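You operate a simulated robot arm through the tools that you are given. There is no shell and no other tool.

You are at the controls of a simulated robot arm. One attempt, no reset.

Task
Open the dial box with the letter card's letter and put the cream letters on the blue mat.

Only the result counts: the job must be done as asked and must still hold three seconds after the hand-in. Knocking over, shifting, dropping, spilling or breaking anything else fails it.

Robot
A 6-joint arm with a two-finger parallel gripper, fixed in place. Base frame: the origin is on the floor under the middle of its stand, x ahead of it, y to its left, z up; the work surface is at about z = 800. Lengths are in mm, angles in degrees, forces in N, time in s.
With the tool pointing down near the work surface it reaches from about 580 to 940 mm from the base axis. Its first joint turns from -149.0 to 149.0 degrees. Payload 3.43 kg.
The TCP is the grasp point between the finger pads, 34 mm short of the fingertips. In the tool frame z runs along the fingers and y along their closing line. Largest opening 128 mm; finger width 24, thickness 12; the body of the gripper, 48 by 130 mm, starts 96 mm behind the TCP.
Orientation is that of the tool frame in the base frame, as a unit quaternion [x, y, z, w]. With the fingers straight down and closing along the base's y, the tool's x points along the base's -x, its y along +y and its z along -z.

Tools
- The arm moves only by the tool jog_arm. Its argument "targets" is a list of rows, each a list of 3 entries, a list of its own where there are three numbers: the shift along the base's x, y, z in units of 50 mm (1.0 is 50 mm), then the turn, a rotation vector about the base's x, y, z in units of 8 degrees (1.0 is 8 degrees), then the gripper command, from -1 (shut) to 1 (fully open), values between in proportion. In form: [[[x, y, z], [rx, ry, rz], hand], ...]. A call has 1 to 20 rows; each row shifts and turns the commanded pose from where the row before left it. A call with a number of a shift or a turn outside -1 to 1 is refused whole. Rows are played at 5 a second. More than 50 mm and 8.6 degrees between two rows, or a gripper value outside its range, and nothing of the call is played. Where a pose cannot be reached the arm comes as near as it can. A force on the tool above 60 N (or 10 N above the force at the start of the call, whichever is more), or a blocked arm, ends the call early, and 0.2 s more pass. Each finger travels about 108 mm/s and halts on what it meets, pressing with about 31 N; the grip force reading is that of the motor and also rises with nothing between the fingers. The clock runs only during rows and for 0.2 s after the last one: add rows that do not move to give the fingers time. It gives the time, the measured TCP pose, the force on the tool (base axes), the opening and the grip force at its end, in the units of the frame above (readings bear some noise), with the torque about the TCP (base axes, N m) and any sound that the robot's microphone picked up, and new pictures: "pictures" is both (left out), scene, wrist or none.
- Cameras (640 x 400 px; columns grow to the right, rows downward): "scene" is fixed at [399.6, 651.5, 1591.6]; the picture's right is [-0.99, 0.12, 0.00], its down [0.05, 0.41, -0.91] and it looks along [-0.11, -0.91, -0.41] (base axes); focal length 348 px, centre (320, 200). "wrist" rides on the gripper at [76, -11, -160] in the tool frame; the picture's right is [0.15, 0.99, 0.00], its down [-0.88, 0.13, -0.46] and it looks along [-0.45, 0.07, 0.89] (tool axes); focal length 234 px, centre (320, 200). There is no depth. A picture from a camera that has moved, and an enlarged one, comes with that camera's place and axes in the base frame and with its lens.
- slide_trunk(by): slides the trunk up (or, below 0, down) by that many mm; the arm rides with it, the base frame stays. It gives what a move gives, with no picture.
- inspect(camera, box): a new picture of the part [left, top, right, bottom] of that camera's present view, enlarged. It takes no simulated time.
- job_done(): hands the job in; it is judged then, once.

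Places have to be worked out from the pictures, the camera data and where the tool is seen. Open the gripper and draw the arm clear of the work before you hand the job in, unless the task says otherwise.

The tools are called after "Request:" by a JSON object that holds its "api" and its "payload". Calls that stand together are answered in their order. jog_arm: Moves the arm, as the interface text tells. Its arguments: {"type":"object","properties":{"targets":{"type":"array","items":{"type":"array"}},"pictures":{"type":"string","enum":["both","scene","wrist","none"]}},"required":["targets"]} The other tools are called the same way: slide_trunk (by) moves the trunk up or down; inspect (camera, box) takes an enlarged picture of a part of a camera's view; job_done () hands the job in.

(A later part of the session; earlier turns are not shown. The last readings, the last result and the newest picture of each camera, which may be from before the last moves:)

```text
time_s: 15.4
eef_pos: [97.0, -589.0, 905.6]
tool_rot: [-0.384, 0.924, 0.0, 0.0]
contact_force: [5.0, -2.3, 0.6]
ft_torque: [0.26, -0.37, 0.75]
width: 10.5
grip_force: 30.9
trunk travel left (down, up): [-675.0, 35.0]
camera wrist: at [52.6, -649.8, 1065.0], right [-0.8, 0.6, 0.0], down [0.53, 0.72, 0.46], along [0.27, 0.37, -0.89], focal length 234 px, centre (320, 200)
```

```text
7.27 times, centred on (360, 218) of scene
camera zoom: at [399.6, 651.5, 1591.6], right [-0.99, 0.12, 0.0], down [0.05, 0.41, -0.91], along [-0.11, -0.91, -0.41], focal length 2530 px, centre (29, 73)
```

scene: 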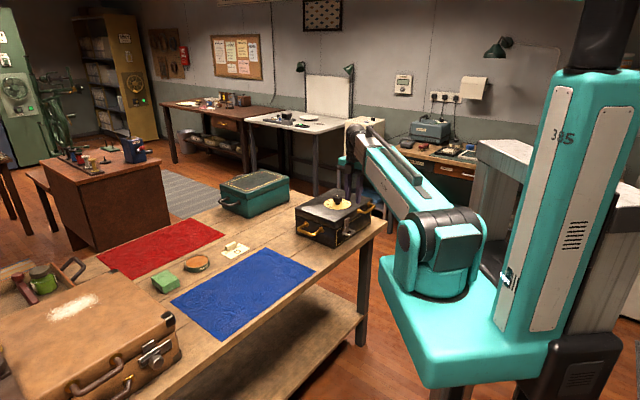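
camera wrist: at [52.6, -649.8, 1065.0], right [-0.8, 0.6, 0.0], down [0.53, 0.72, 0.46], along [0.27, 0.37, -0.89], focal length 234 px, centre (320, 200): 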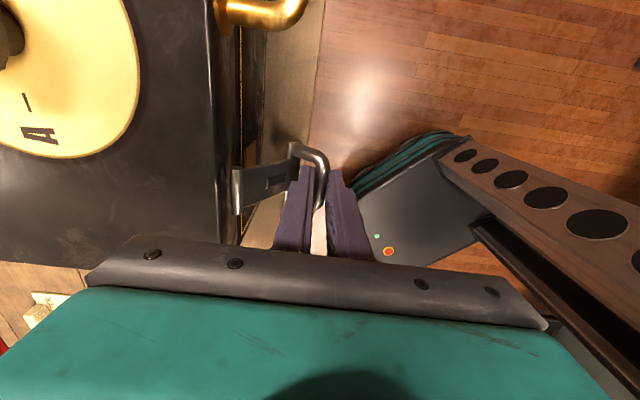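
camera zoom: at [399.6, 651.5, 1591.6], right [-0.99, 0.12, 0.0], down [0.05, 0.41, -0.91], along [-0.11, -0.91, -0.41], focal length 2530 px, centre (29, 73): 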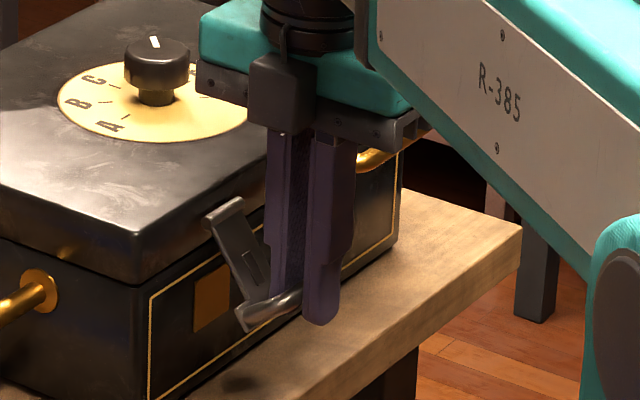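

The hasp swings outward about its roller as expected, with little force. I continue along the arc.

Request:
{"api": "jog_arm", "payload": {"targets": [[[-0.069, 0.069, 0.206], [0, 0, 0], -1], [[-0.041, 0.041, 0.22], [0, 0, 0], -1], [[-0.014, 0.014, 0.228], [0, 0, 0], -1], [[0.014, -0.014, 0.228], [0, 0, 0], -1], [[0, 0, 0], [0, 0, 0], -1]], "pictures": "wrist"}}

Request:
{"api": "inspect", "payload": {"camera": "scene", "box": [335, 190, 385, 245]}}

Request:
{"api": "inspect", "payload": {"camera": "wrist", "box": [220, 110, 380, 240]}}

```text
time_s: 16.6
eef_pos: [92.2, -582.4, 948.1]
tool_rot: [-0.382, 0.924, 0.0, 0.0]
contact_force: [2.6, -6.7, -0.4]
ft_torque: [-0.07, 0.1, 0.19]
width: 10.1
grip_force: 30.4
trunk travel left (down, up): [-675.0, 35.0]
camera wrist: at [47.1, -643.8, 1108.3], right [-0.8, 0.6, 0.0], down [0.53, 0.71, 0.46], along [0.27, 0.37, -0.89], focal length 234 px, centre (320, 200)
```

wrist: 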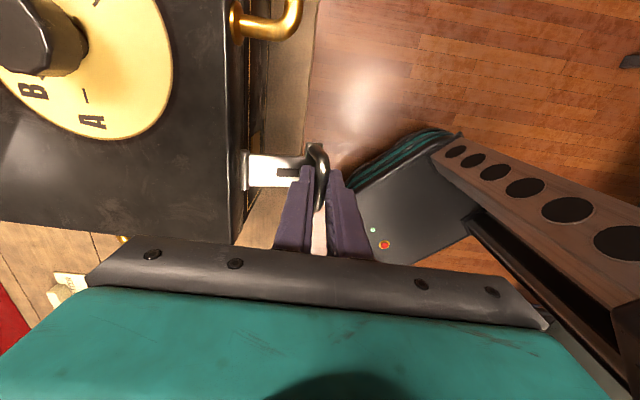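

```text
7.27 times, centred on (360, 218) of scene
camera zoom: at [399.6, 651.5, 1591.6], right [-0.99, 0.12, 0.0], down [0.05, 0.41, -0.91], along [-0.11, -0.91, -0.41], focal length 2530 px, centre (29, 73)
```

zoom: 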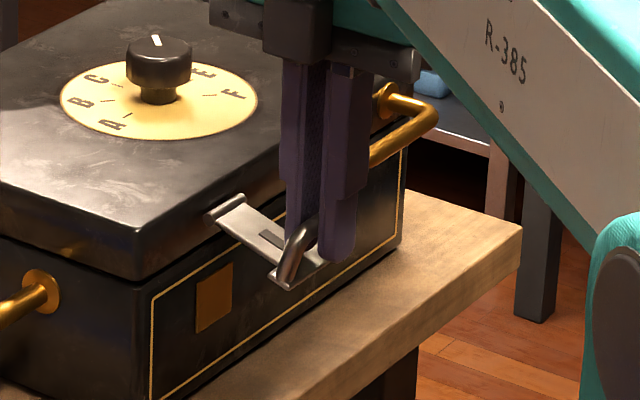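

```text
3.08 times, centred on (300, 175) of wrist
camera zoom: at [47.1, -643.8, 1108.3], right [-0.8, 0.6, 0.0], down [0.53, 0.71, 0.46], along [0.27, 0.37, -0.89], focal length 720 px, centre (382, 277)
```

zoom: 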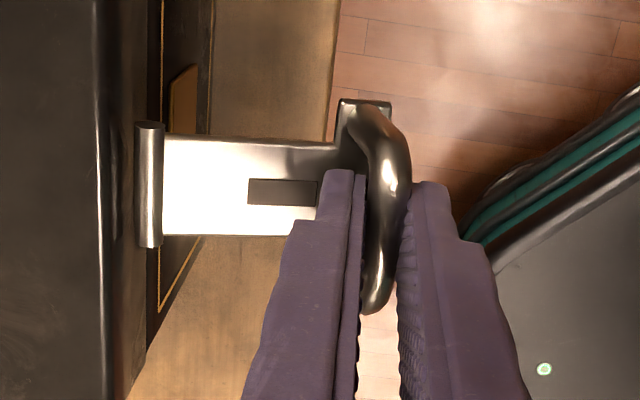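

The strap is almost horizontal now and moves freely. I continue lifting it past horizontal.

Request:
{"api": "jog_arm", "payload": {"targets": [[[0.041, -0.041, 0.22], [0, 0, 0], -1], [[0.069, -0.069, 0.206], [0, 0, 0], -1], [[0.092, -0.092, 0.186], [0, 0, 0], -1], [[0.115, -0.115, 0.162], [0, 0, 0], -1], [[0, 0, 0], [0, 0, 0], -1]], "pictures": "wrist"}}

Request:
{"api": "inspect", "payload": {"camera": "scene", "box": [335, 190, 385, 245]}}

Request:
{"api": "inspect", "payload": {"camera": "wrist", "box": [220, 110, 380, 240]}}

```text
time_s: 17.8
eef_pos: [106.9, -598.7, 988.0]
tool_rot: [-0.382, 0.924, 0.0, 0.0]
contact_force: [-8.0, 7.1, 2.1]
ft_torque: [0.42, -0.16, -0.17]
width: 10.0
grip_force: 30.8
trunk travel left (down, up): [-675.0, 35.0]
camera wrist: at [61.5, -658.9, 1148.1], right [-0.8, 0.6, 0.0], down [0.53, 0.71, 0.46], along [0.27, 0.37, -0.89], focal length 234 px, centre (320, 200)
```

wrist: 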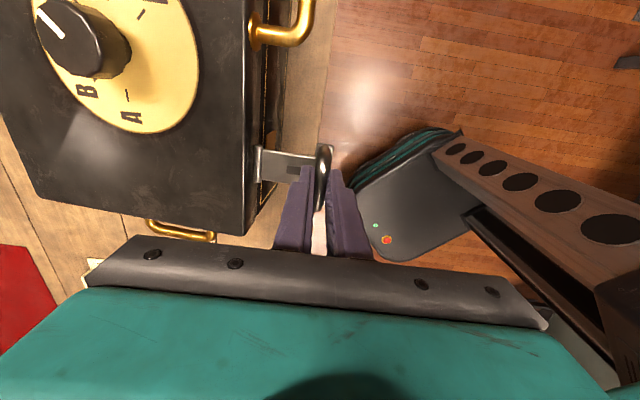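

```text
7.27 times, centred on (360, 218) of scene
camera zoom: at [399.6, 651.5, 1591.6], right [-0.99, 0.12, 0.0], down [0.05, 0.41, -0.91], along [-0.11, -0.91, -0.41], focal length 2530 px, centre (29, 73)
```

zoom: 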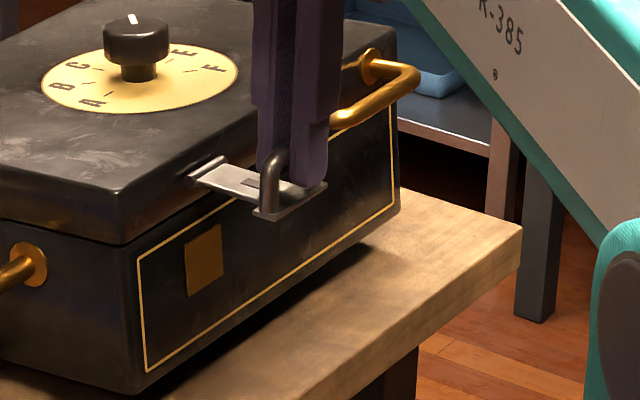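

```text
3.08 times, centred on (300, 175) of wrist
camera zoom: at [61.5, -658.9, 1148.1], right [-0.8, 0.6, 0.0], down [0.53, 0.71, 0.46], along [0.27, 0.37, -0.89], focal length 720 px, centre (382, 277)
```

zoom: 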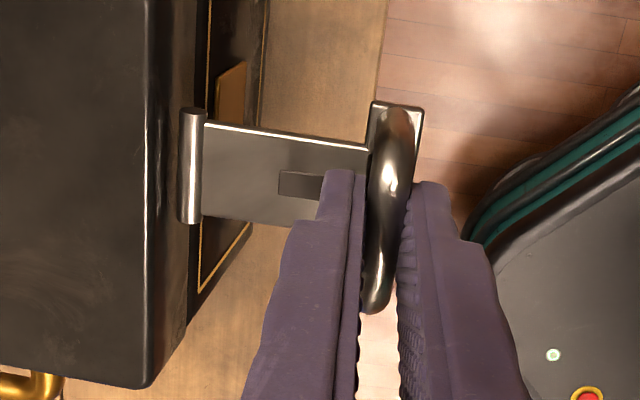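

Comparing with the previous picture, the whole box front has tilted up: the hasp has a stop near 90°, so I lifted the box. I retrace the last four steps gently to set it back down.

Request:
{"api": "jog_arm", "payload": {"targets": [[[-0.057, 0.057, -0.081], [0, 0, 0], -1], [[-0.058, 0.058, -0.081], [0, 0, 0], -1], [[-0.046, 0.046, -0.093], [0, 0, 0], -1], [[-0.046, 0.046, -0.093], [0, 0, 0], -1], [[-0.035, 0.035, -0.103], [0, 0, 0], -1], [[-0.034, 0.034, -0.103], [0, 0, 0], -1], [[-0.02, 0.02, -0.11], [0, 0, 0], -1], [[-0.021, 0.021, -0.11], [0, 0, 0], -1], [[0, 0, 0], [0, 0, 0], -1]], "pictures": "wrist"}}

Request:
{"api": "inspect", "payload": {"camera": "scene", "box": [335, 190, 385, 245]}}

Request:
{"api": "inspect", "payload": {"camera": "scene", "box": [285, 175, 385, 255]}}

```text
time_s: 19.8
eef_pos: [92.9, -582.6, 949.8]
tool_rot: [-0.384, 0.924, 0.0, -0.001]
contact_force: [4.9, -7.0, 0.1]
ft_torque: [-0.38, 0.05, 0.16]
width: 10.1
grip_force: 30.8
trunk travel left (down, up): [-675.0, 35.0]
camera wrist: at [47.1, -644.2, 1109.3], right [-0.8, 0.6, 0.0], down [0.53, 0.72, 0.45], along [0.27, 0.37, -0.89], focal length 234 px, centre (320, 200)
```

wrist: 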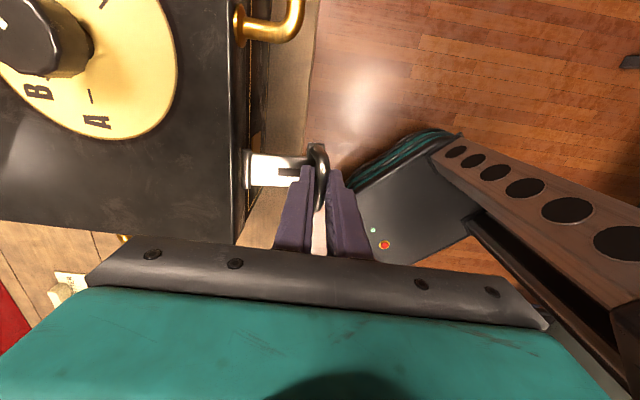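

```text
7.27 times, centred on (360, 218) of scene
camera zoom: at [399.6, 651.5, 1591.6], right [-0.99, 0.12, 0.0], down [0.05, 0.41, -0.91], along [-0.11, -0.91, -0.41], focal length 2530 px, centre (29, 73)
```

zoom: 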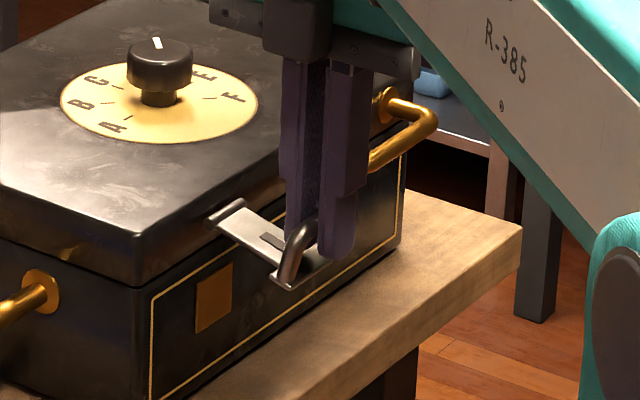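

```text
5.00 times, centred on (335, 215) of scene
camera zoom: at [399.6, 651.5, 1591.6], right [-0.99, 0.12, 0.0], down [0.05, 0.41, -0.91], along [-0.11, -0.91, -0.41], focal length 1739 px, centre (245, 125)
```

zoom: 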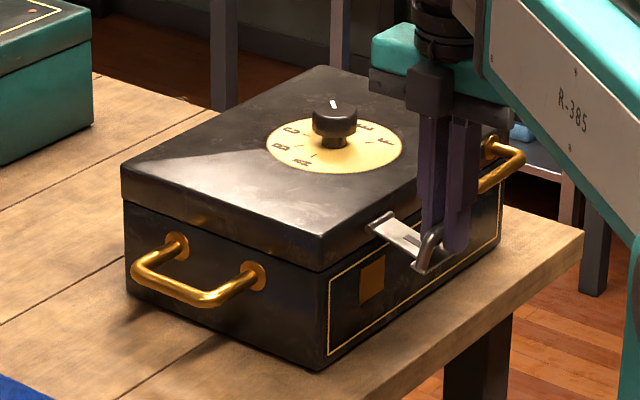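

The box is back on the bench (within ~1–2 mm of where it was). I release the bar slightly and see whether the hasp stays up.

Request:
{"api": "jog_arm", "payload": {"targets": [[[0, 0, 0], [0, 0, 0], -0.75], [[0, 0, 0], [0, 0, 0], -0.62], [[0, 0, 0], [0, 0, 0], -0.62]], "pictures": "wrist"}}

Request:
{"api": "inspect", "payload": {"camera": "scene", "box": [335, 190, 385, 245]}}

Request:
{"api": "inspect", "payload": {"camera": "wrist", "box": [220, 110, 380, 240]}}

```text
time_s: 20.6
eef_pos: [92.2, -581.0, 950.2]
tool_rot: [-0.383, 0.924, 0.001, 0.0]
contact_force: [-1.1, 0.9, 1.4]
ft_torque: [0.03, 0.0, 0.0]
width: 23.8
grip_force: 0.0
trunk travel left (down, up): [-675.0, 35.0]
camera wrist: at [46.5, -643.2, 1109.7], right [-0.8, 0.6, 0.0], down [0.53, 0.71, 0.46], along [0.27, 0.37, -0.89], focal length 234 px, centre (320, 200)
```

wrist: 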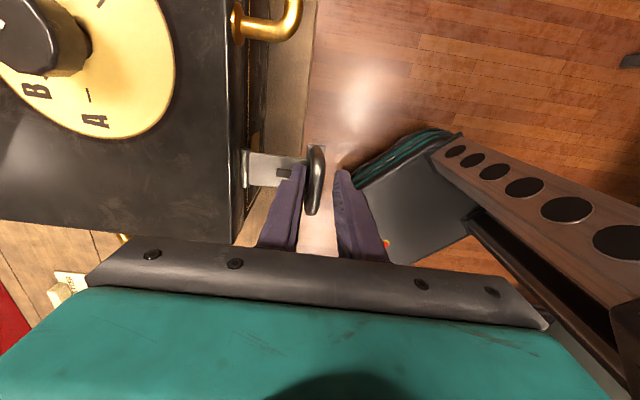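

```text
7.27 times, centred on (360, 218) of scene
camera zoom: at [399.6, 651.5, 1591.6], right [-0.99, 0.12, 0.0], down [0.05, 0.41, -0.91], along [-0.11, -0.91, -0.41], focal length 2530 px, centre (29, 73)
```

zoom: 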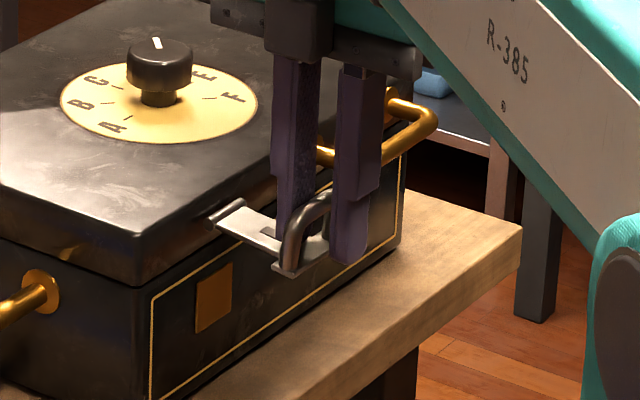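

```text
3.08 times, centred on (300, 175) of wrist
camera zoom: at [46.5, -643.2, 1109.7], right [-0.8, 0.6, 0.0], down [0.53, 0.71, 0.46], along [0.27, 0.37, -0.89], focal length 720 px, centre (382, 277)
```

zoom: 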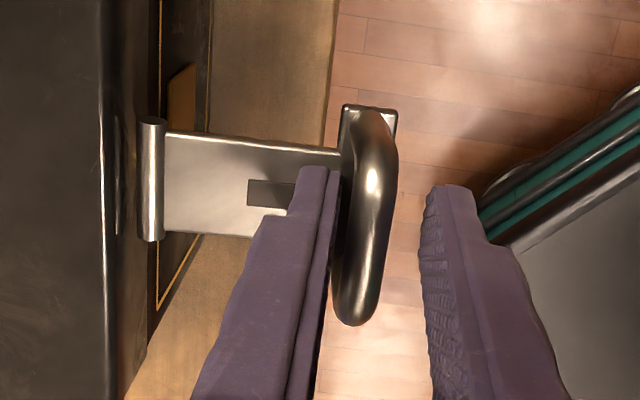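

The hasp stays up by itself. I centre the fingers around the bar and raise straight out.

Request:
{"api": "jog_arm", "payload": {"targets": [[[0.05, -0.05, 0], [0, 0, 0], -0.6], [[0, 0, 0.3], [0, 0, 0], -0.6], [[0, 0, 0.5], [0, 0, 0], -0.6], [[0, 0, 0.8], [0, 0, 0], -0.4], [[0, 0, 0.8], [0, 0, 0], -0.4], [[0, 0, 0], [0, 0, 0], -0.4]], "pictures": "both"}}

Request:
{"api": "inspect", "payload": {"camera": "scene", "box": [285, 175, 385, 255]}}

Request:
{"api": "inspect", "payload": {"camera": "wrist", "box": [160, 0, 400, 240]}}

```text
time_s: 22.0
eef_pos: [93.5, -584.5, 1070.7]
tool_rot: [-0.383, 0.924, -0.001, 0.001]
contact_force: [-0.1, -0.7, 0.2]
ft_torque: [-0.02, 0.01, 0.0]
width: 38.2
grip_force: 0.1
trunk travel left (down, up): [-675.0, 35.0]
camera wrist: at [47.5, -645.7, 1230.0], right [-0.8, 0.6, 0.0], down [0.53, 0.71, 0.46], along [0.27, 0.37, -0.89], focal length 234 px, centre (320, 200)
```

scene: 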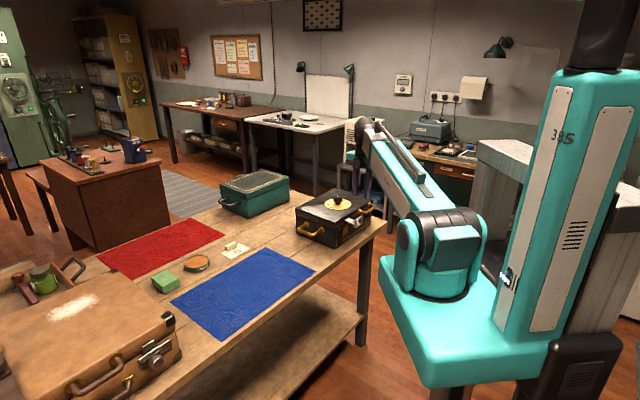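
wrist: 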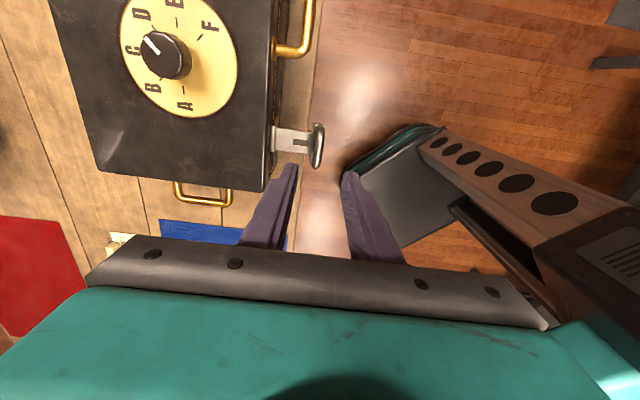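

```text
5.00 times, centred on (335, 215) of scene
camera zoom: at [399.6, 651.5, 1591.6], right [-0.99, 0.12, 0.0], down [0.05, 0.41, -0.91], along [-0.11, -0.91, -0.41], focal length 1739 px, centre (245, 125)
```

zoom: 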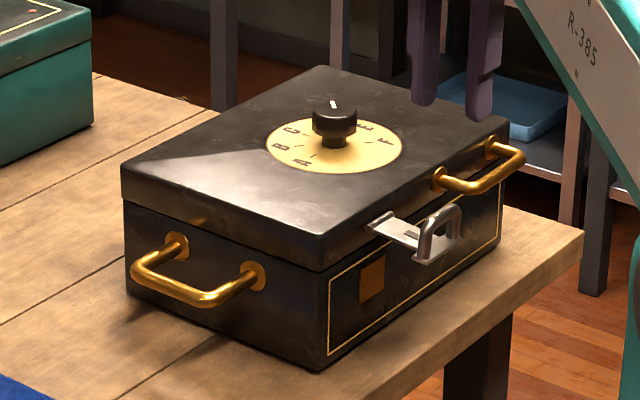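

```text
1.67 times, centred on (280, 120) of wrist
camera zoom: at [47.5, -645.7, 1230.0], right [-0.8, 0.6, 0.0], down [0.53, 0.71, 0.46], along [0.27, 0.37, -0.89], focal length 390 px, centre (387, 333)
```

zoom: 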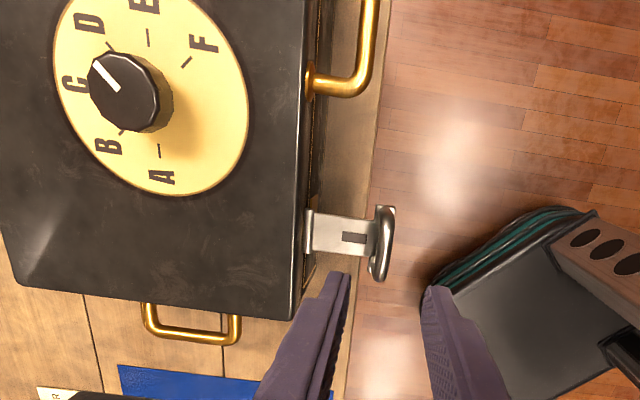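

The hasp is open and stays. Next is the brass lid handle: bar at about u=-489, n=-512, z=916. I move above it with the same tool yaw and check alignment.

Request:
{"api": "jog_arm", "payload": {"targets": [[[-0.513, -0.824, -0.2], [0, 0, 0], -0.53], [[-0.513, -0.824, -0.4], [0, 0, 0], -0.53], [[-0.513, -0.824, -0.6], [0, 0, 0], -0.53], [[0, 0, 0], [0, 0, 0], -0.53]], "pictures": "wrist"}}

Request:
{"api": "inspect", "payload": {"camera": "wrist", "box": [240, 80, 400, 210]}}

Request:
{"api": "inspect", "payload": {"camera": "scene", "box": [335, 165, 395, 235]}}

```text
refused: row 2 steps farther than a row can; nothing moved
```

```text
3.08 times, centred on (320, 145) of wrist
camera zoom: at [47.5, -645.7, 1230.0], right [-0.8, 0.6, 0.0], down [0.53, 0.71, 0.46], along [0.27, 0.37, -0.89], focal length 720 px, centre (320, 369)
```

zoom: 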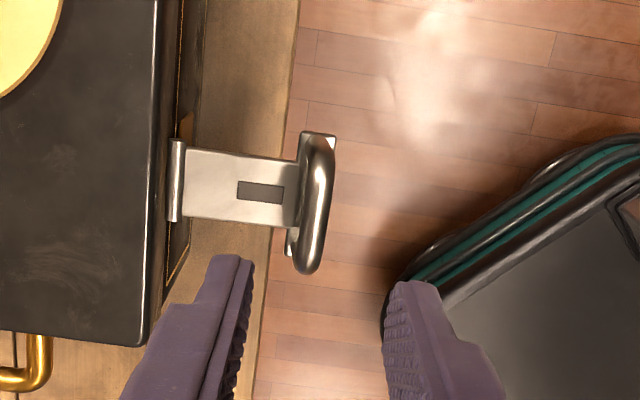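

```text
5.71 times, centred on (365, 200) of scene
camera zoom: at [399.6, 651.5, 1591.6], right [-0.99, 0.12, 0.0], down [0.05, 0.41, -0.91], along [-0.11, -0.91, -0.41], focal length 1988 px, centre (63, 200)
```

zoom: 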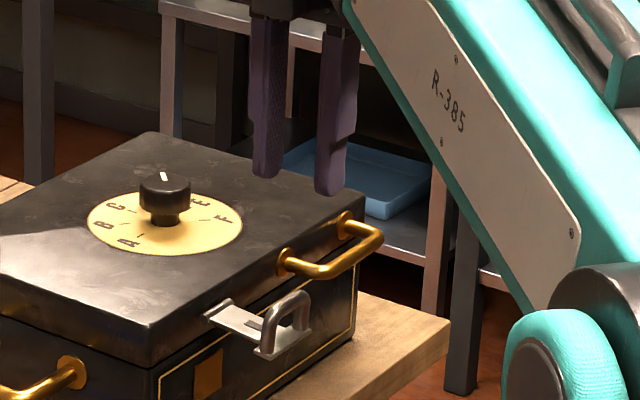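

The step was over 50 mm per row; I split it into four smaller rows.

Request:
{"api": "jog_arm", "payload": {"targets": [[[-0.385, -0.618, 0], [0, 0, 0], -0.53], [[-0.385, -0.618, -0.2], [0, 0, 0], -0.53], [[-0.385, -0.618, -0.5], [0, 0, 0], -0.53], [[-0.385, -0.618, -0.5], [0, 0, 0], -0.53], [[0, 0, 0], [0, 0, 0], -0.53]], "pictures": "wrist"}}

Request:
{"api": "inspect", "payload": {"camera": "wrist", "box": [240, 80, 400, 210]}}

Request:
{"api": "inspect", "payload": {"camera": "scene", "box": [335, 165, 395, 235]}}

```text
time_s: 23.2
eef_pos: [17.5, -706.9, 1010.1]
tool_rot: [-0.383, 0.924, 0.0, 0.0]
contact_force: [-0.5, 0.1, 0.0]
ft_torque: [0.0, 0.02, -0.02]
width: 30.1
grip_force: 0.0
trunk travel left (down, up): [-675.0, 35.0]
camera wrist: at [-28.6, -768.2, 1169.3], right [-0.8, 0.6, 0.0], down [0.53, 0.72, 0.46], along [0.27, 0.37, -0.89], focal length 234 px, centre (320, 200)
```

wrist: 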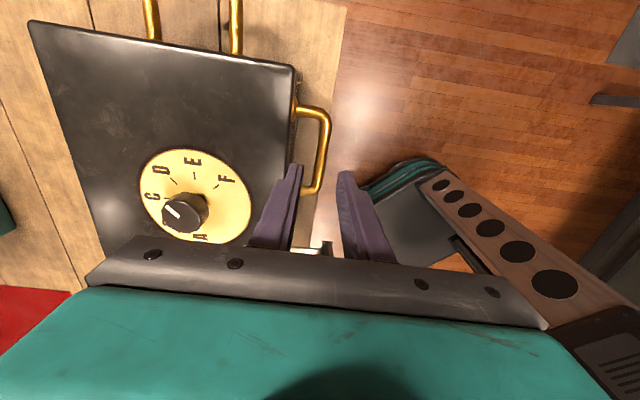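

```text
3.08 times, centred on (320, 145) of wrist
camera zoom: at [-28.6, -768.2, 1169.3], right [-0.8, 0.6, 0.0], down [0.53, 0.72, 0.46], along [0.27, 0.37, -0.89], focal length 720 px, centre (320, 369)
```

zoom: 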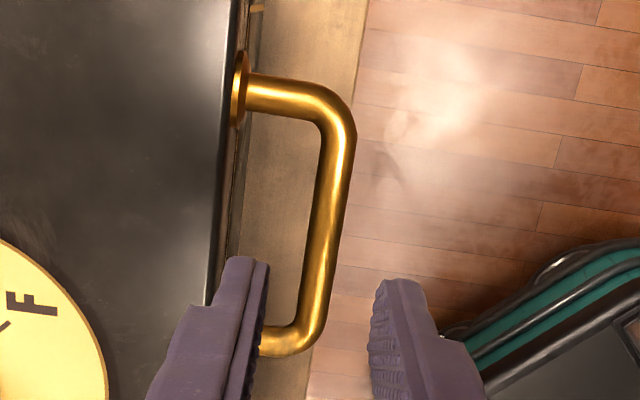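

```text
5.71 times, centred on (365, 200) of scene
camera zoom: at [399.6, 651.5, 1591.6], right [-0.99, 0.12, 0.0], down [0.05, 0.41, -0.91], along [-0.11, -0.91, -0.41], focal length 1988 px, centre (63, 200)
```

zoom: 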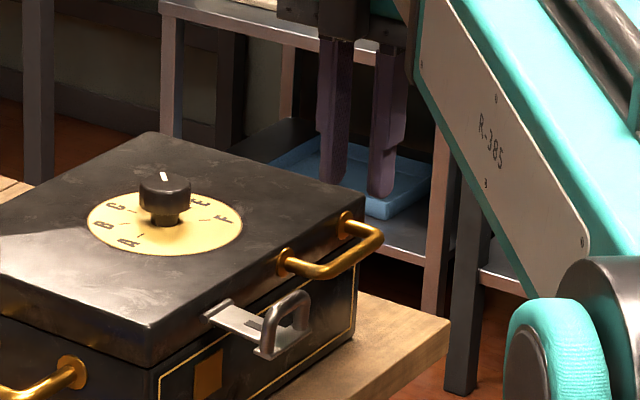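

Bar measured at u≈-490, n≈-510.5, z≈916, matching the TCP within 2 mm. I lower so the tips pass ~17 mm below the bar and grip it.

Request:
{"api": "jog_arm", "payload": {"targets": [[[-0.05, -0.007, -0.4], [0, 0, 0], -0.53], [[0, 0, -0.4], [0, 0, 0], -0.53], [[0, 0, -0.4], [0, 0, 0], -0.53], [[0, 0, -0.34], [0, 0, 0], -0.53], [[0, 0, 0], [0, 0, 0], -0.7], [[0, 0, 0], [0, 0, 0], -1], [[0, 0, 0], [0, 0, 0], -1]], "pictures": "wrist"}}

Request:
{"api": "inspect", "payload": {"camera": "wrist", "box": [240, 80, 400, 210]}}

Request:
{"api": "inspect", "payload": {"camera": "scene", "box": [335, 165, 395, 235]}}

```text
time_s: 24.8
eef_pos: [14.5, -707.2, 933.2]
tool_rot: [-0.384, 0.924, -0.001, 0.001]
contact_force: [7.5, -6.5, 1.7]
ft_torque: [-0.33, 0.09, 0.24]
width: 11.5
grip_force: 31.3
trunk travel left (down, up): [-675.0, 35.0]
camera wrist: at [-31.6, -769.1, 1092.1], right [-0.8, 0.6, 0.0], down [0.53, 0.72, 0.46], along [0.27, 0.37, -0.89], focal length 234 px, centre (320, 200)
```

wrist: 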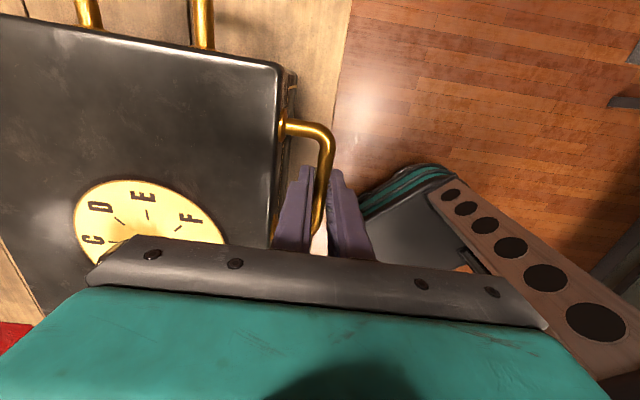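

```text
3.08 times, centred on (320, 145) of wrist
camera zoom: at [-31.6, -769.1, 1092.1], right [-0.8, 0.6, 0.0], down [0.53, 0.72, 0.46], along [0.27, 0.37, -0.89], focal length 720 px, centre (320, 369)
```

zoom: 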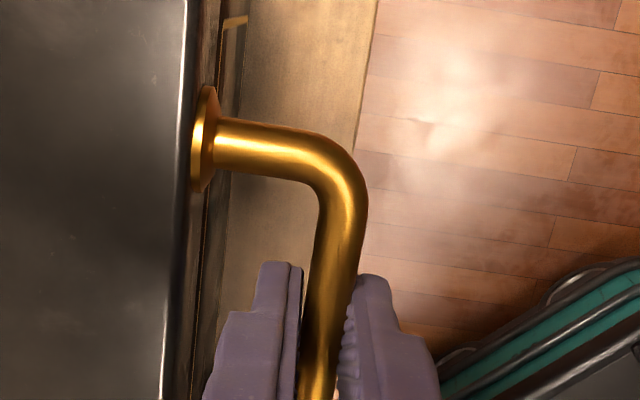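

```text
5.71 times, centred on (365, 200) of scene
camera zoom: at [399.6, 651.5, 1591.6], right [-0.99, 0.12, 0.0], down [0.05, 0.41, -0.91], along [-0.11, -0.91, -0.41], focal length 1988 px, centre (63, 200)
```

zoom: 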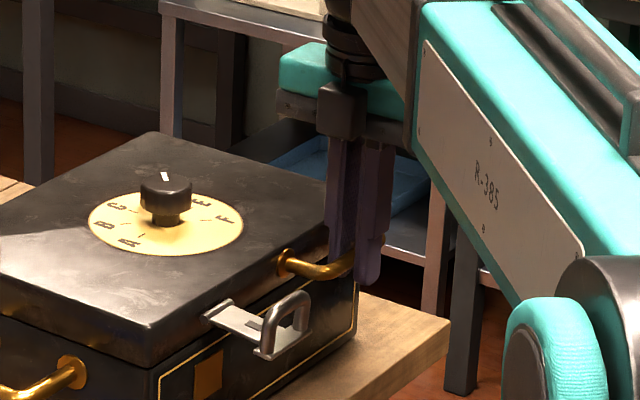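

Bar gripped (11.5 mm). I relieve the slight pull and lift 10 mm to see whether the lid comes free.

Request:
{"api": "jog_arm", "payload": {"targets": [[[0.024, -0.024, 0], [0, 0, 0], -1], [[0.006, -0.006, 0.1], [0, 0, 0], -1], [[0.006, -0.006, 0.1], [0, 0, 0], -1], [[0, 0, 0], [0, 0, 0], -1]], "pictures": "none"}}

Request:
{"api": "inspect", "payload": {"camera": "scene", "box": [285, 175, 385, 255]}}

```text
time_s: 25.8
eef_pos: [14.9, -708.3, 942.1]
tool_rot: [-0.383, 0.924, 0.002, 0.0]
contact_force: [-3.9, 3.7, -0.3]
ft_torque: [0.22, 0.01, 0.31]
width: 11.2
grip_force: 30.9
trunk travel left (down, up): [-675.0, 35.0]
```

```text
5.00 times, centred on (335, 215) of scene
camera zoom: at [399.6, 651.5, 1591.6], right [-0.99, 0.12, 0.0], down [0.05, 0.41, -0.91], along [-0.11, -0.91, -0.41], focal length 1739 px, centre (245, 125)
```

zoom: 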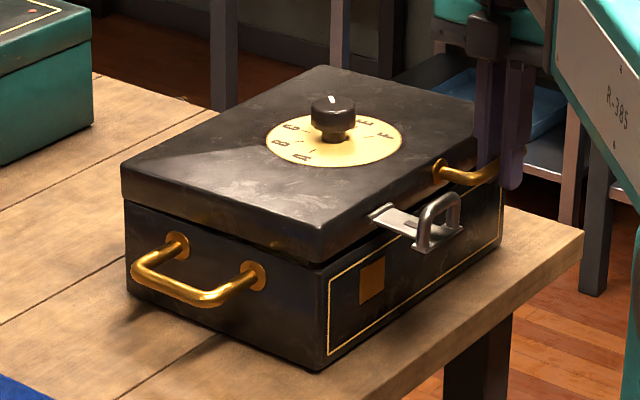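

The lid is coming up while the body stays. I follow the lid's arc about the back hinge (radius ≈253) to about 30°.

Request:
{"api": "jog_arm", "payload": {"targets": [[[0.037, -0.037, 0.376], [0, 0, 0], -1], [[0.051, -0.051, 0.346], [0, 0, 0], -1], [[0.069, -0.069, 0.34], [0, 0, 0], -1], [[0.086, -0.086, 0.334], [0, 0, 0], -1], [[0.102, -0.102, 0.322], [0, 0, 0], -1], [[0.117, -0.117, 0.314], [0, 0, 0], -1], [[0, 0, 0], [0, 0, 0], -1]], "pictures": "wrist"}}

Request:
{"api": "inspect", "payload": {"camera": "scene", "box": [285, 155, 385, 255]}}

```text
time_s: 27.4
eef_pos: [37.4, -732.2, 1045.6]
tool_rot: [-0.382, 0.924, -0.002, -0.001]
contact_force: [-11.1, -0.6, 3.9]
ft_torque: [-0.24, 0.3, 0.31]
width: 11.4
grip_force: 31.1
trunk travel left (down, up): [-675.0, 35.0]
camera wrist: at [-7.3, -794.0, 1205.0], right [-0.8, 0.6, 0.0], down [0.53, 0.72, 0.45], along [0.27, 0.36, -0.89], focal length 234 px, centre (320, 200)
```

wrist: 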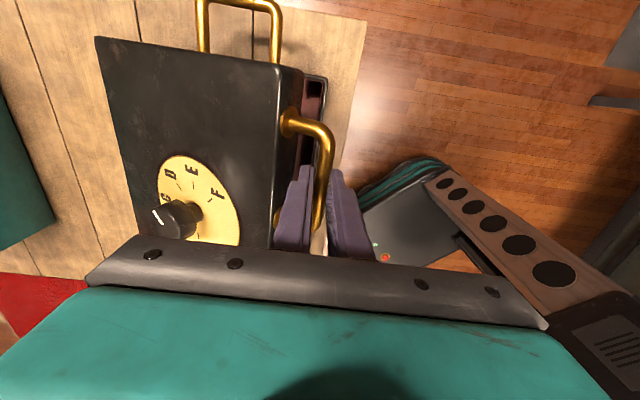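

```text
4.00 times, centred on (335, 205) of scene
camera zoom: at [399.6, 651.5, 1591.6], right [-0.99, 0.12, 0.0], down [0.05, 0.41, -0.91], along [-0.11, -0.91, -0.41], focal length 1392 px, centre (260, 180)
```

zoom: 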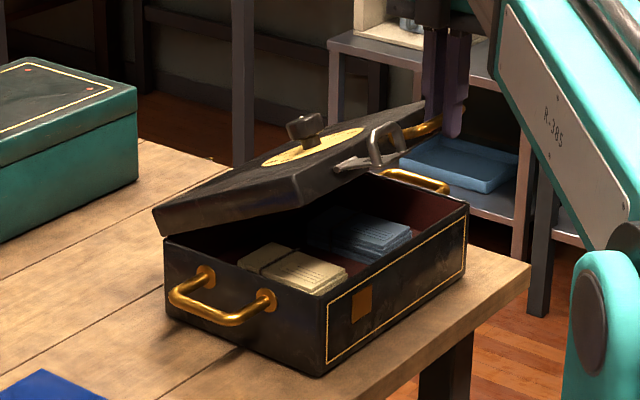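

Inside I see a cream bundle and a blue-grey bundle. Forces are small, so I continue along the lid's arc.

Request:
{"api": "jog_arm", "payload": {"targets": [[[0.12, -0.12, 0.3], [0, 0, 0], -1], [[0.147, -0.147, 0.286], [0, 0, 0], -1], [[0.161, -0.161, 0.27], [0, 0, 0], -1], [[0.174, -0.174, 0.256], [0, 0, 0], -1], [[0, 0, 0], [0, 0, 0], -1]], "pictures": "wrist"}}

Request:
{"api": "inspect", "payload": {"camera": "scene", "box": [285, 155, 385, 255]}}

```text
time_s: 28.6
eef_pos: [69.9, -762.9, 1100.7]
tool_rot: [-0.382, 0.924, 0.0, 0.0]
contact_force: [-5.7, -1.8, 3.2]
ft_torque: [0.31, -0.35, 0.03]
width: 11.5
grip_force: 30.8
trunk travel left (down, up): [-675.0, 35.0]
camera wrist: at [24.4, -824.8, 1260.9], right [-0.8, 0.6, 0.0], down [0.53, 0.71, 0.46], along [0.27, 0.37, -0.89], focal length 234 px, centre (320, 200)
```

wrist: 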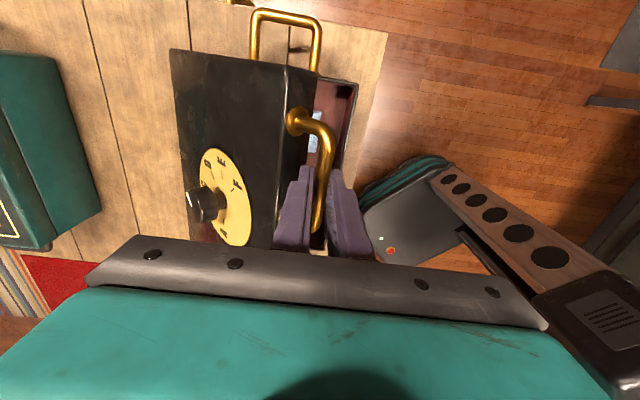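

```text
4.00 times, centred on (335, 205) of scene
camera zoom: at [399.6, 651.5, 1591.6], right [-0.99, 0.12, 0.0], down [0.05, 0.41, -0.91], along [-0.11, -0.91, -0.41], focal length 1392 px, centre (260, 180)
```

zoom: 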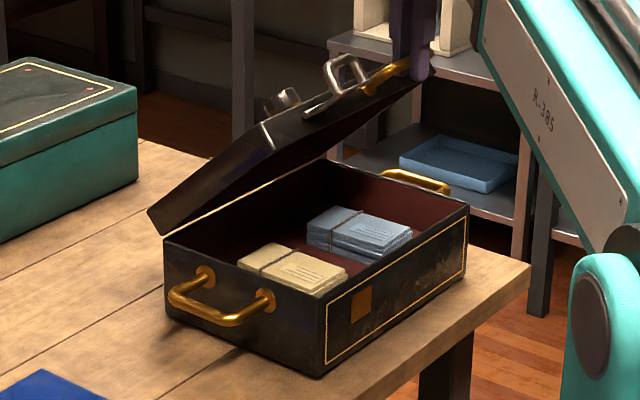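

The lid is at ~45° and moves freely, clear of the teal box. I continue to about 62°.

Request:
{"api": "jog_arm", "payload": {"targets": [[[0.187, -0.187, 0.236], [0, 0, 0], -1], [[0.197, -0.197, 0.218], [0, 0, 0], -1], [[0.208, -0.208, 0.198], [0, 0, 0], -1], [[0.216, -0.216, 0.176], [0, 0, 0], -1], [[0, 0, 0], [0, 0, 0], -1]], "pictures": "wrist"}}

Request:
{"api": "inspect", "payload": {"camera": "scene", "box": [285, 145, 385, 245]}}

```text
time_s: 29.8
eef_pos: [109.8, -803.7, 1141.3]
tool_rot: [-0.383, 0.924, 0.0, 0.0]
contact_force: [-2.5, -2.6, 1.0]
ft_torque: [-0.15, 0.12, -0.13]
width: 11.5
grip_force: 31.2
trunk travel left (down, up): [-675.0, 35.0]
camera wrist: at [63.7, -864.6, 1301.2], right [-0.8, 0.6, 0.0], down [0.53, 0.71, 0.46], along [0.27, 0.37, -0.89], focal length 234 px, centre (320, 200)
```

wrist: 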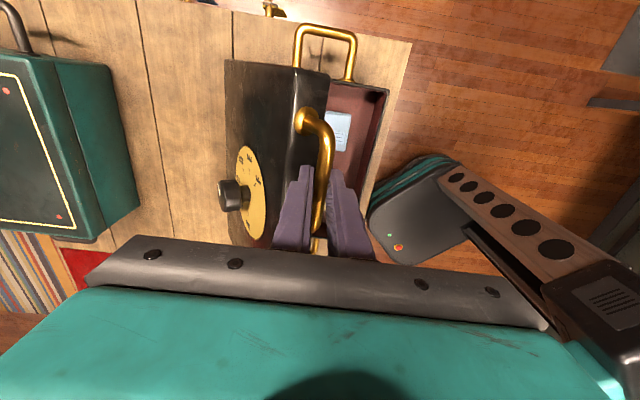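

```text
4.00 times, centred on (335, 195) of scene
camera zoom: at [399.6, 651.5, 1591.6], right [-0.99, 0.12, 0.0], down [0.05, 0.41, -0.91], along [-0.11, -0.91, -0.41], focal length 1392 px, centre (260, 220)
```

zoom: 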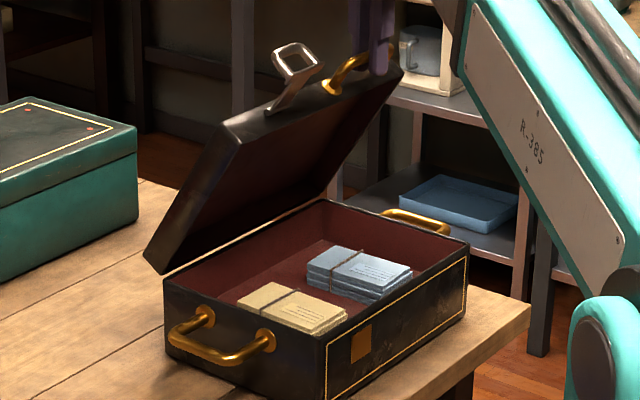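

Still smooth (forces ~4 N). I continue to ~78°.

Request:
{"api": "jog_arm", "payload": {"targets": [[[0.225, -0.225, 0.156], [0, 0, 0], -1], [[0.232, -0.232, 0.132], [0, 0, 0], -1], [[0.238, -0.238, 0.11], [0, 0, 0], -1], [[0.243, -0.243, 0.086], [0, 0, 0], -1], [[0, 0, 0], [0, 0, 0], -1]], "pictures": "wrist"}}

Request:
{"api": "inspect", "payload": {"camera": "scene", "box": [285, 145, 385, 245]}}

```text
time_s: 31.0
eef_pos: [154.8, -849.5, 1165.9]
tool_rot: [-0.383, 0.924, -0.001, 0.0]
contact_force: [-6.8, -6.4, 6.4]
ft_torque: [-0.35, 0.23, -0.36]
width: 11.4
grip_force: 31.1
trunk travel left (down, up): [-675.0, 35.0]
camera wrist: at [109.8, -911.0, 1325.2], right [-0.8, 0.6, 0.0], down [0.53, 0.72, 0.45], along [0.27, 0.36, -0.89], focal length 234 px, centre (320, 200)
```

wrist: 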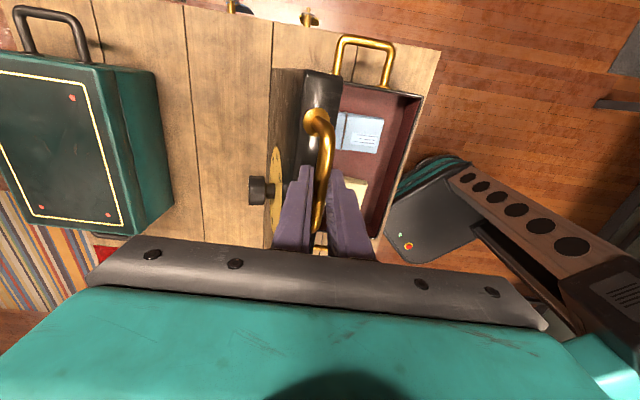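

```text
4.00 times, centred on (335, 195) of scene
camera zoom: at [399.6, 651.5, 1591.6], right [-0.99, 0.12, 0.0], down [0.05, 0.41, -0.91], along [-0.11, -0.91, -0.41], focal length 1392 px, centre (260, 220)
```

zoom: 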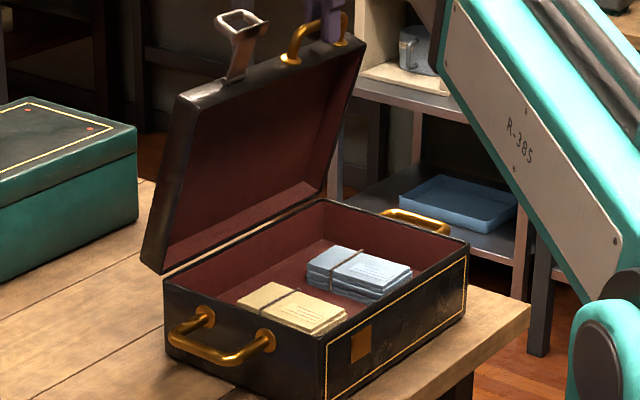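

Lid is near 75°; body still in place. I continue in smaller steps to about 92°, watching for the hinge stop.

Request:
{"api": "jog_arm", "payload": {"targets": [[[0.246, -0.246, 0.06], [0, 0, 0], -1], [[0.249, -0.249, 0.038], [0, 0, 0], -1], [[0.25, -0.25, 0.012], [0, 0, 0], -1], [[0, 0, 0], [0, 0, 0], -1]], "pictures": "wrist"}}

Request:
{"api": "inspect", "payload": {"camera": "scene", "box": [285, 145, 385, 245]}}

```text
time_s: 32.0
eef_pos: [187.6, -861.2, 1165.0]
tool_rot: [-0.383, 0.924, -0.003, 0.001]
contact_force: [-12.1, -10.4, 19.7]
ft_torque: [0.03, -0.01, 0.09]
width: 11.7
grip_force: 31.0
out of reach, approached as far as the arm can: row 2, 3
trunk travel left (down, up): [-675.0, 35.0]
camera wrist: at [142.0, -920.7, 1324.5], right [-0.8, 0.6, 0.0], down [0.53, 0.72, 0.45], along [0.27, 0.36, -0.89], focal length 234 px, centre (320, 200)
```

wrist: 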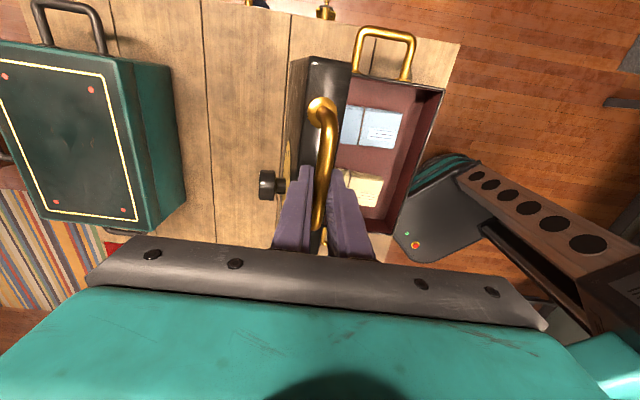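

```text
4.00 times, centred on (335, 195) of scene
camera zoom: at [399.6, 651.5, 1591.6], right [-0.99, 0.12, 0.0], down [0.05, 0.41, -0.91], along [-0.11, -0.91, -0.41], focal length 1392 px, centre (260, 220)
```

zoom: 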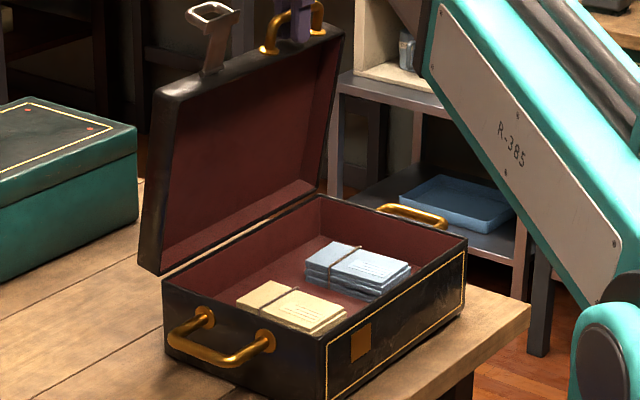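

The arm hit its reach limit (lid ≈81°). Tilting the tool so the fingers point away from the robot gains reach; I tilt about the handle bar's axis while holding the bar.

Request:
{"api": "jog_arm", "payload": {"targets": [[[0, 0, 0], [-0.5, -0.5, 0], -1], [[0, 0, 0], [-0.5, -0.5, 0], -1], [[0, 0, 0], [0, 0, 0], -1]], "pictures": "wrist"}}

Request:
{"api": "inspect", "payload": {"camera": "scene", "box": [285, 145, 385, 245]}}

```text
time_s: 32.8
eef_pos: [189.2, -860.4, 1163.4]
tool_rot: [-0.381, 0.919, -0.092, 0.037]
contact_force: [-6.3, -7.1, 9.7]
ft_torque: [-0.07, 0.09, 0.09]
width: 11.7
grip_force: 30.4
trunk travel left (down, up): [-675.0, 35.0]
camera wrist: at [121.6, -899.1, 1322.2], right [-0.79, 0.58, -0.2], down [0.47, 0.78, 0.42], along [0.4, 0.24, -0.89], focal length 234 px, centre (320, 200)
```

wrist: 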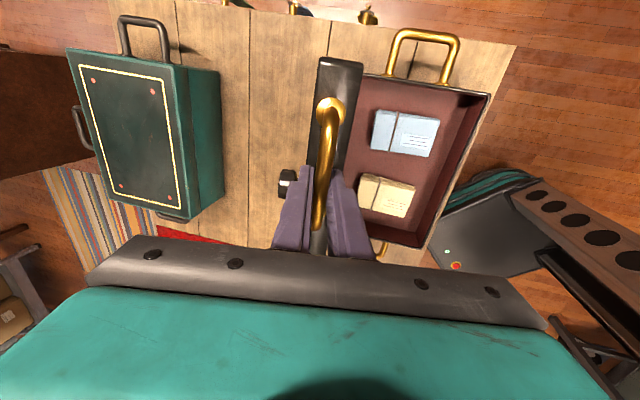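

```text
4.00 times, centred on (335, 195) of scene
camera zoom: at [399.6, 651.5, 1591.6], right [-0.99, 0.12, 0.0], down [0.05, 0.41, -0.91], along [-0.11, -0.91, -0.41], focal length 1392 px, centre (260, 220)
```

zoom: 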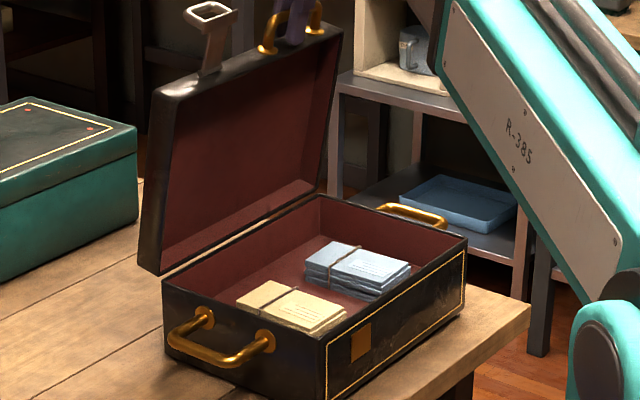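

The commanded pose was clipped to the reached one and the tilt is 11°. I go on pushing the lid back past vertical while tilting further.

Request:
{"api": "jog_arm", "payload": {"targets": [[[0.12, -0.12, 0.05], [-0.45, -0.45, 0], -1], [[0.17, -0.17, 0.05], [-0.45, -0.45, 0], -1], [[0.17, -0.17, 0.02], [-0.45, -0.45, 0], -1], [[0, 0, 0], [0, 0, 0], -1]], "pictures": "wrist"}}

Request:
{"api": "inspect", "payload": {"camera": "scene", "box": [285, 145, 385, 245]}}

```text
time_s: 33.8
eef_pos: [213.9, -884.4, 1169.8]
tool_rot: [-0.372, 0.899, -0.212, 0.089]
contact_force: [-0.2, -0.2, -6.7]
ft_torque: [0.28, -0.12, 0.0]
width: 11.3
grip_force: 30.7
trunk travel left (down, up): [-675.0, 35.0]
camera wrist: at [116.9, -893.9, 1317.0], right [-0.73, 0.52, -0.44], down [0.4, 0.85, 0.35], along [0.56, 0.08, -0.82], focal length 234 px, centre (320, 200)
```

wrist: 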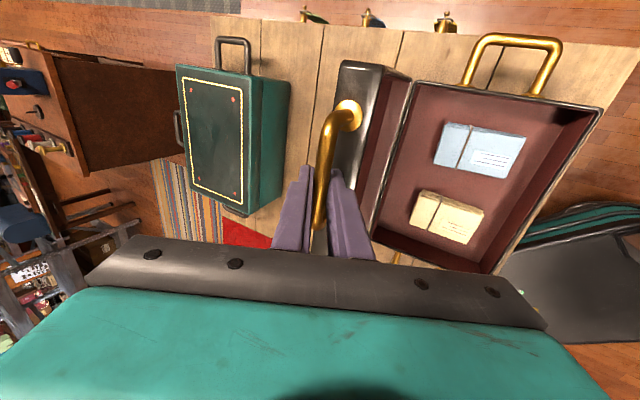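

```text
4.00 times, centred on (335, 195) of scene
camera zoom: at [399.6, 651.5, 1591.6], right [-0.99, 0.12, 0.0], down [0.05, 0.41, -0.91], along [-0.11, -0.91, -0.41], focal length 1392 px, centre (260, 220)
```

zoom: 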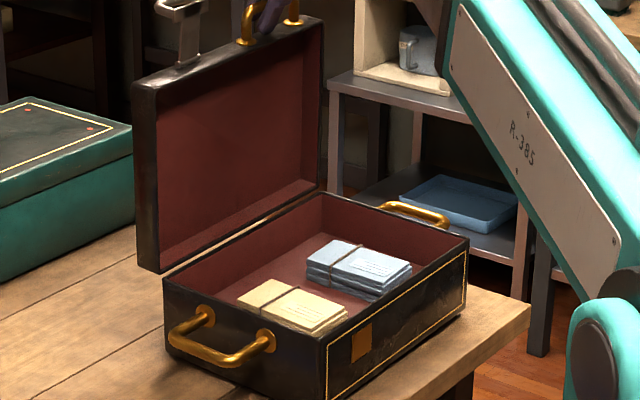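

The lid is about vertical (≈91°) with little force. I push it further back by ~10°, tilting along, watching for a stop.

Request:
{"api": "jog_arm", "payload": {"targets": [[[0.16, -0.16, -0.04], [-0.45, -0.45, 0], -1], [[0.17, -0.17, -0.07], [-0.45, -0.45, 0], -1], [[0.17, -0.17, -0.09], [-0.45, -0.45, 0], -1], [[0, 0, 0], [0, 0, 0], -1]], "pictures": "wrist"}}

Request:
{"api": "inspect", "payload": {"camera": "scene", "box": [285, 145, 385, 245]}}

```text
time_s: 34.8
eef_pos: [238.0, -909.4, 1162.8]
tool_rot: [-0.357, 0.862, -0.333, 0.136]
contact_force: [-4.3, -9.0, 9.6]
ft_torque: [-0.07, -0.06, -0.03]
width: 11.6
grip_force: 31.2
trunk travel left (down, up): [-675.0, 35.0]
camera wrist: at [114.6, -892.5, 1288.4], right [-0.62, 0.42, -0.66], down [0.34, 0.91, 0.25], along [0.71, -0.07, -0.71], focal length 234 px, centre (320, 200)
```

wrist: 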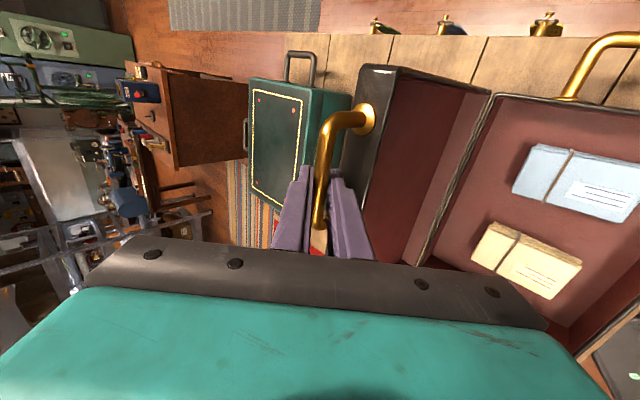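

```text
4.00 times, centred on (335, 195) of scene
camera zoom: at [399.6, 651.5, 1591.6], right [-0.99, 0.12, 0.0], down [0.05, 0.41, -0.91], along [-0.11, -0.91, -0.41], focal length 1392 px, centre (260, 220)
```

zoom: 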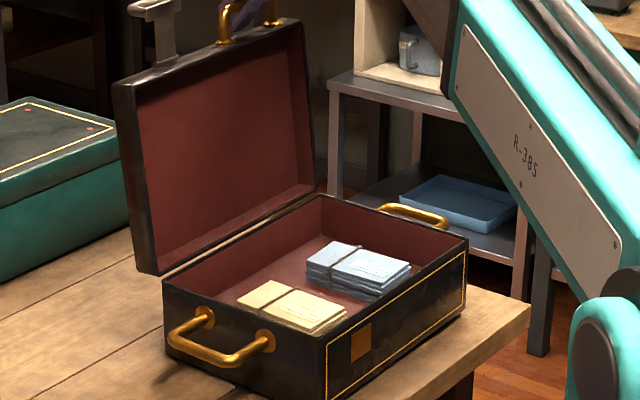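

Lid ≈100° with modest force. I push a few degrees more to feel for the stop before releasing.

Request:
{"api": "jog_arm", "payload": {"targets": [[[0.14, -0.14, -0.09], [-0.4, -0.4, 0], -1], [[0.14, -0.14, -0.1], [-0.4, -0.4, 0], -1], [[0, 0, 0], [0, 0, 0], -1]], "pictures": "wrist"}}

Request:
{"api": "inspect", "payload": {"camera": "scene", "box": [285, 145, 385, 245]}}

```text
time_s: 35.6
eef_pos: [249.8, -923.2, 1153.1]
tool_rot: [-0.344, 0.832, -0.402, 0.164]
contact_force: [-10.9, -15.2, 24.6]
ft_torque: [-0.26, 0.21, 0.7]
width: 11.7
grip_force: 31.4
trunk travel left (down, up): [-675.0, 35.0]
camera wrist: at [113.7, -893.1, 1262.8], right [-0.54, 0.33, -0.77], down [0.32, 0.93, 0.18], along [0.78, -0.15, -0.61], focal length 234 px, centre (320, 200)
```

wrist: 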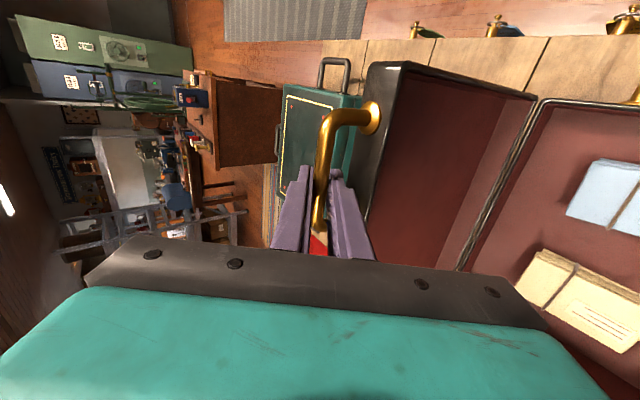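

```text
4.00 times, centred on (335, 195) of scene
camera zoom: at [399.6, 651.5, 1591.6], right [-0.99, 0.12, 0.0], down [0.05, 0.41, -0.91], along [-0.11, -0.91, -0.41], focal length 1392 px, centre (260, 220)
```

zoom: 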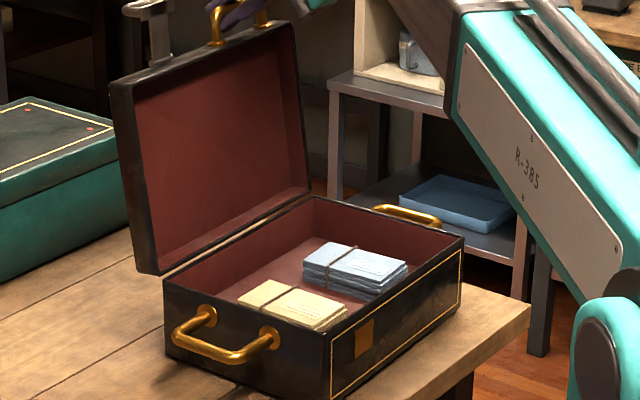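

Force is climbing (25 N) and the box has just begun to be pushed, so the lid's stop is at ≈102°. I back off the last step and release the bar.

Request:
{"api": "jog_arm", "payload": {"targets": [[[-0.14, 0.14, 0.1], [0.4, 0.4, 0], -1], [[0, 0, 0], [0, 0, 0], -1]], "pictures": "none"}}

Request:
{"api": "inspect", "payload": {"camera": "scene", "box": [285, 145, 385, 245]}}

```text
time_s: 36.2
eef_pos: [245.2, -914.9, 1155.1]
tool_rot: [-0.352, 0.849, -0.364, 0.15]
contact_force: [-1.5, -6.9, 10.9]
ft_torque: [-0.65, 0.54, 0.04]
width: 11.7
grip_force: 30.8
trunk travel left (down, up): [-675.0, 35.0]
```

```text
4.00 times, centred on (335, 195) of scene
camera zoom: at [399.6, 651.5, 1591.6], right [-0.99, 0.12, 0.0], down [0.05, 0.41, -0.91], along [-0.11, -0.91, -0.41], focal length 1392 px, centre (260, 220)
```

zoom: 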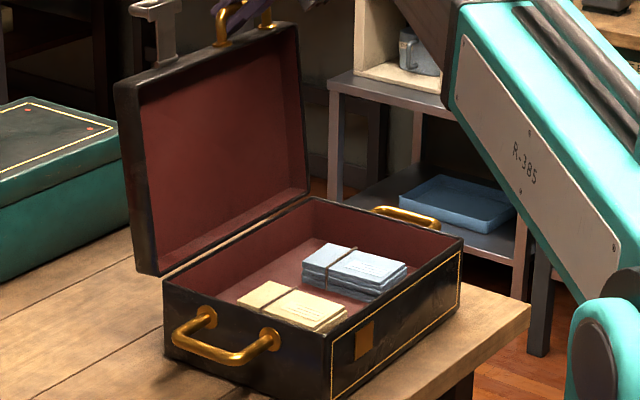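

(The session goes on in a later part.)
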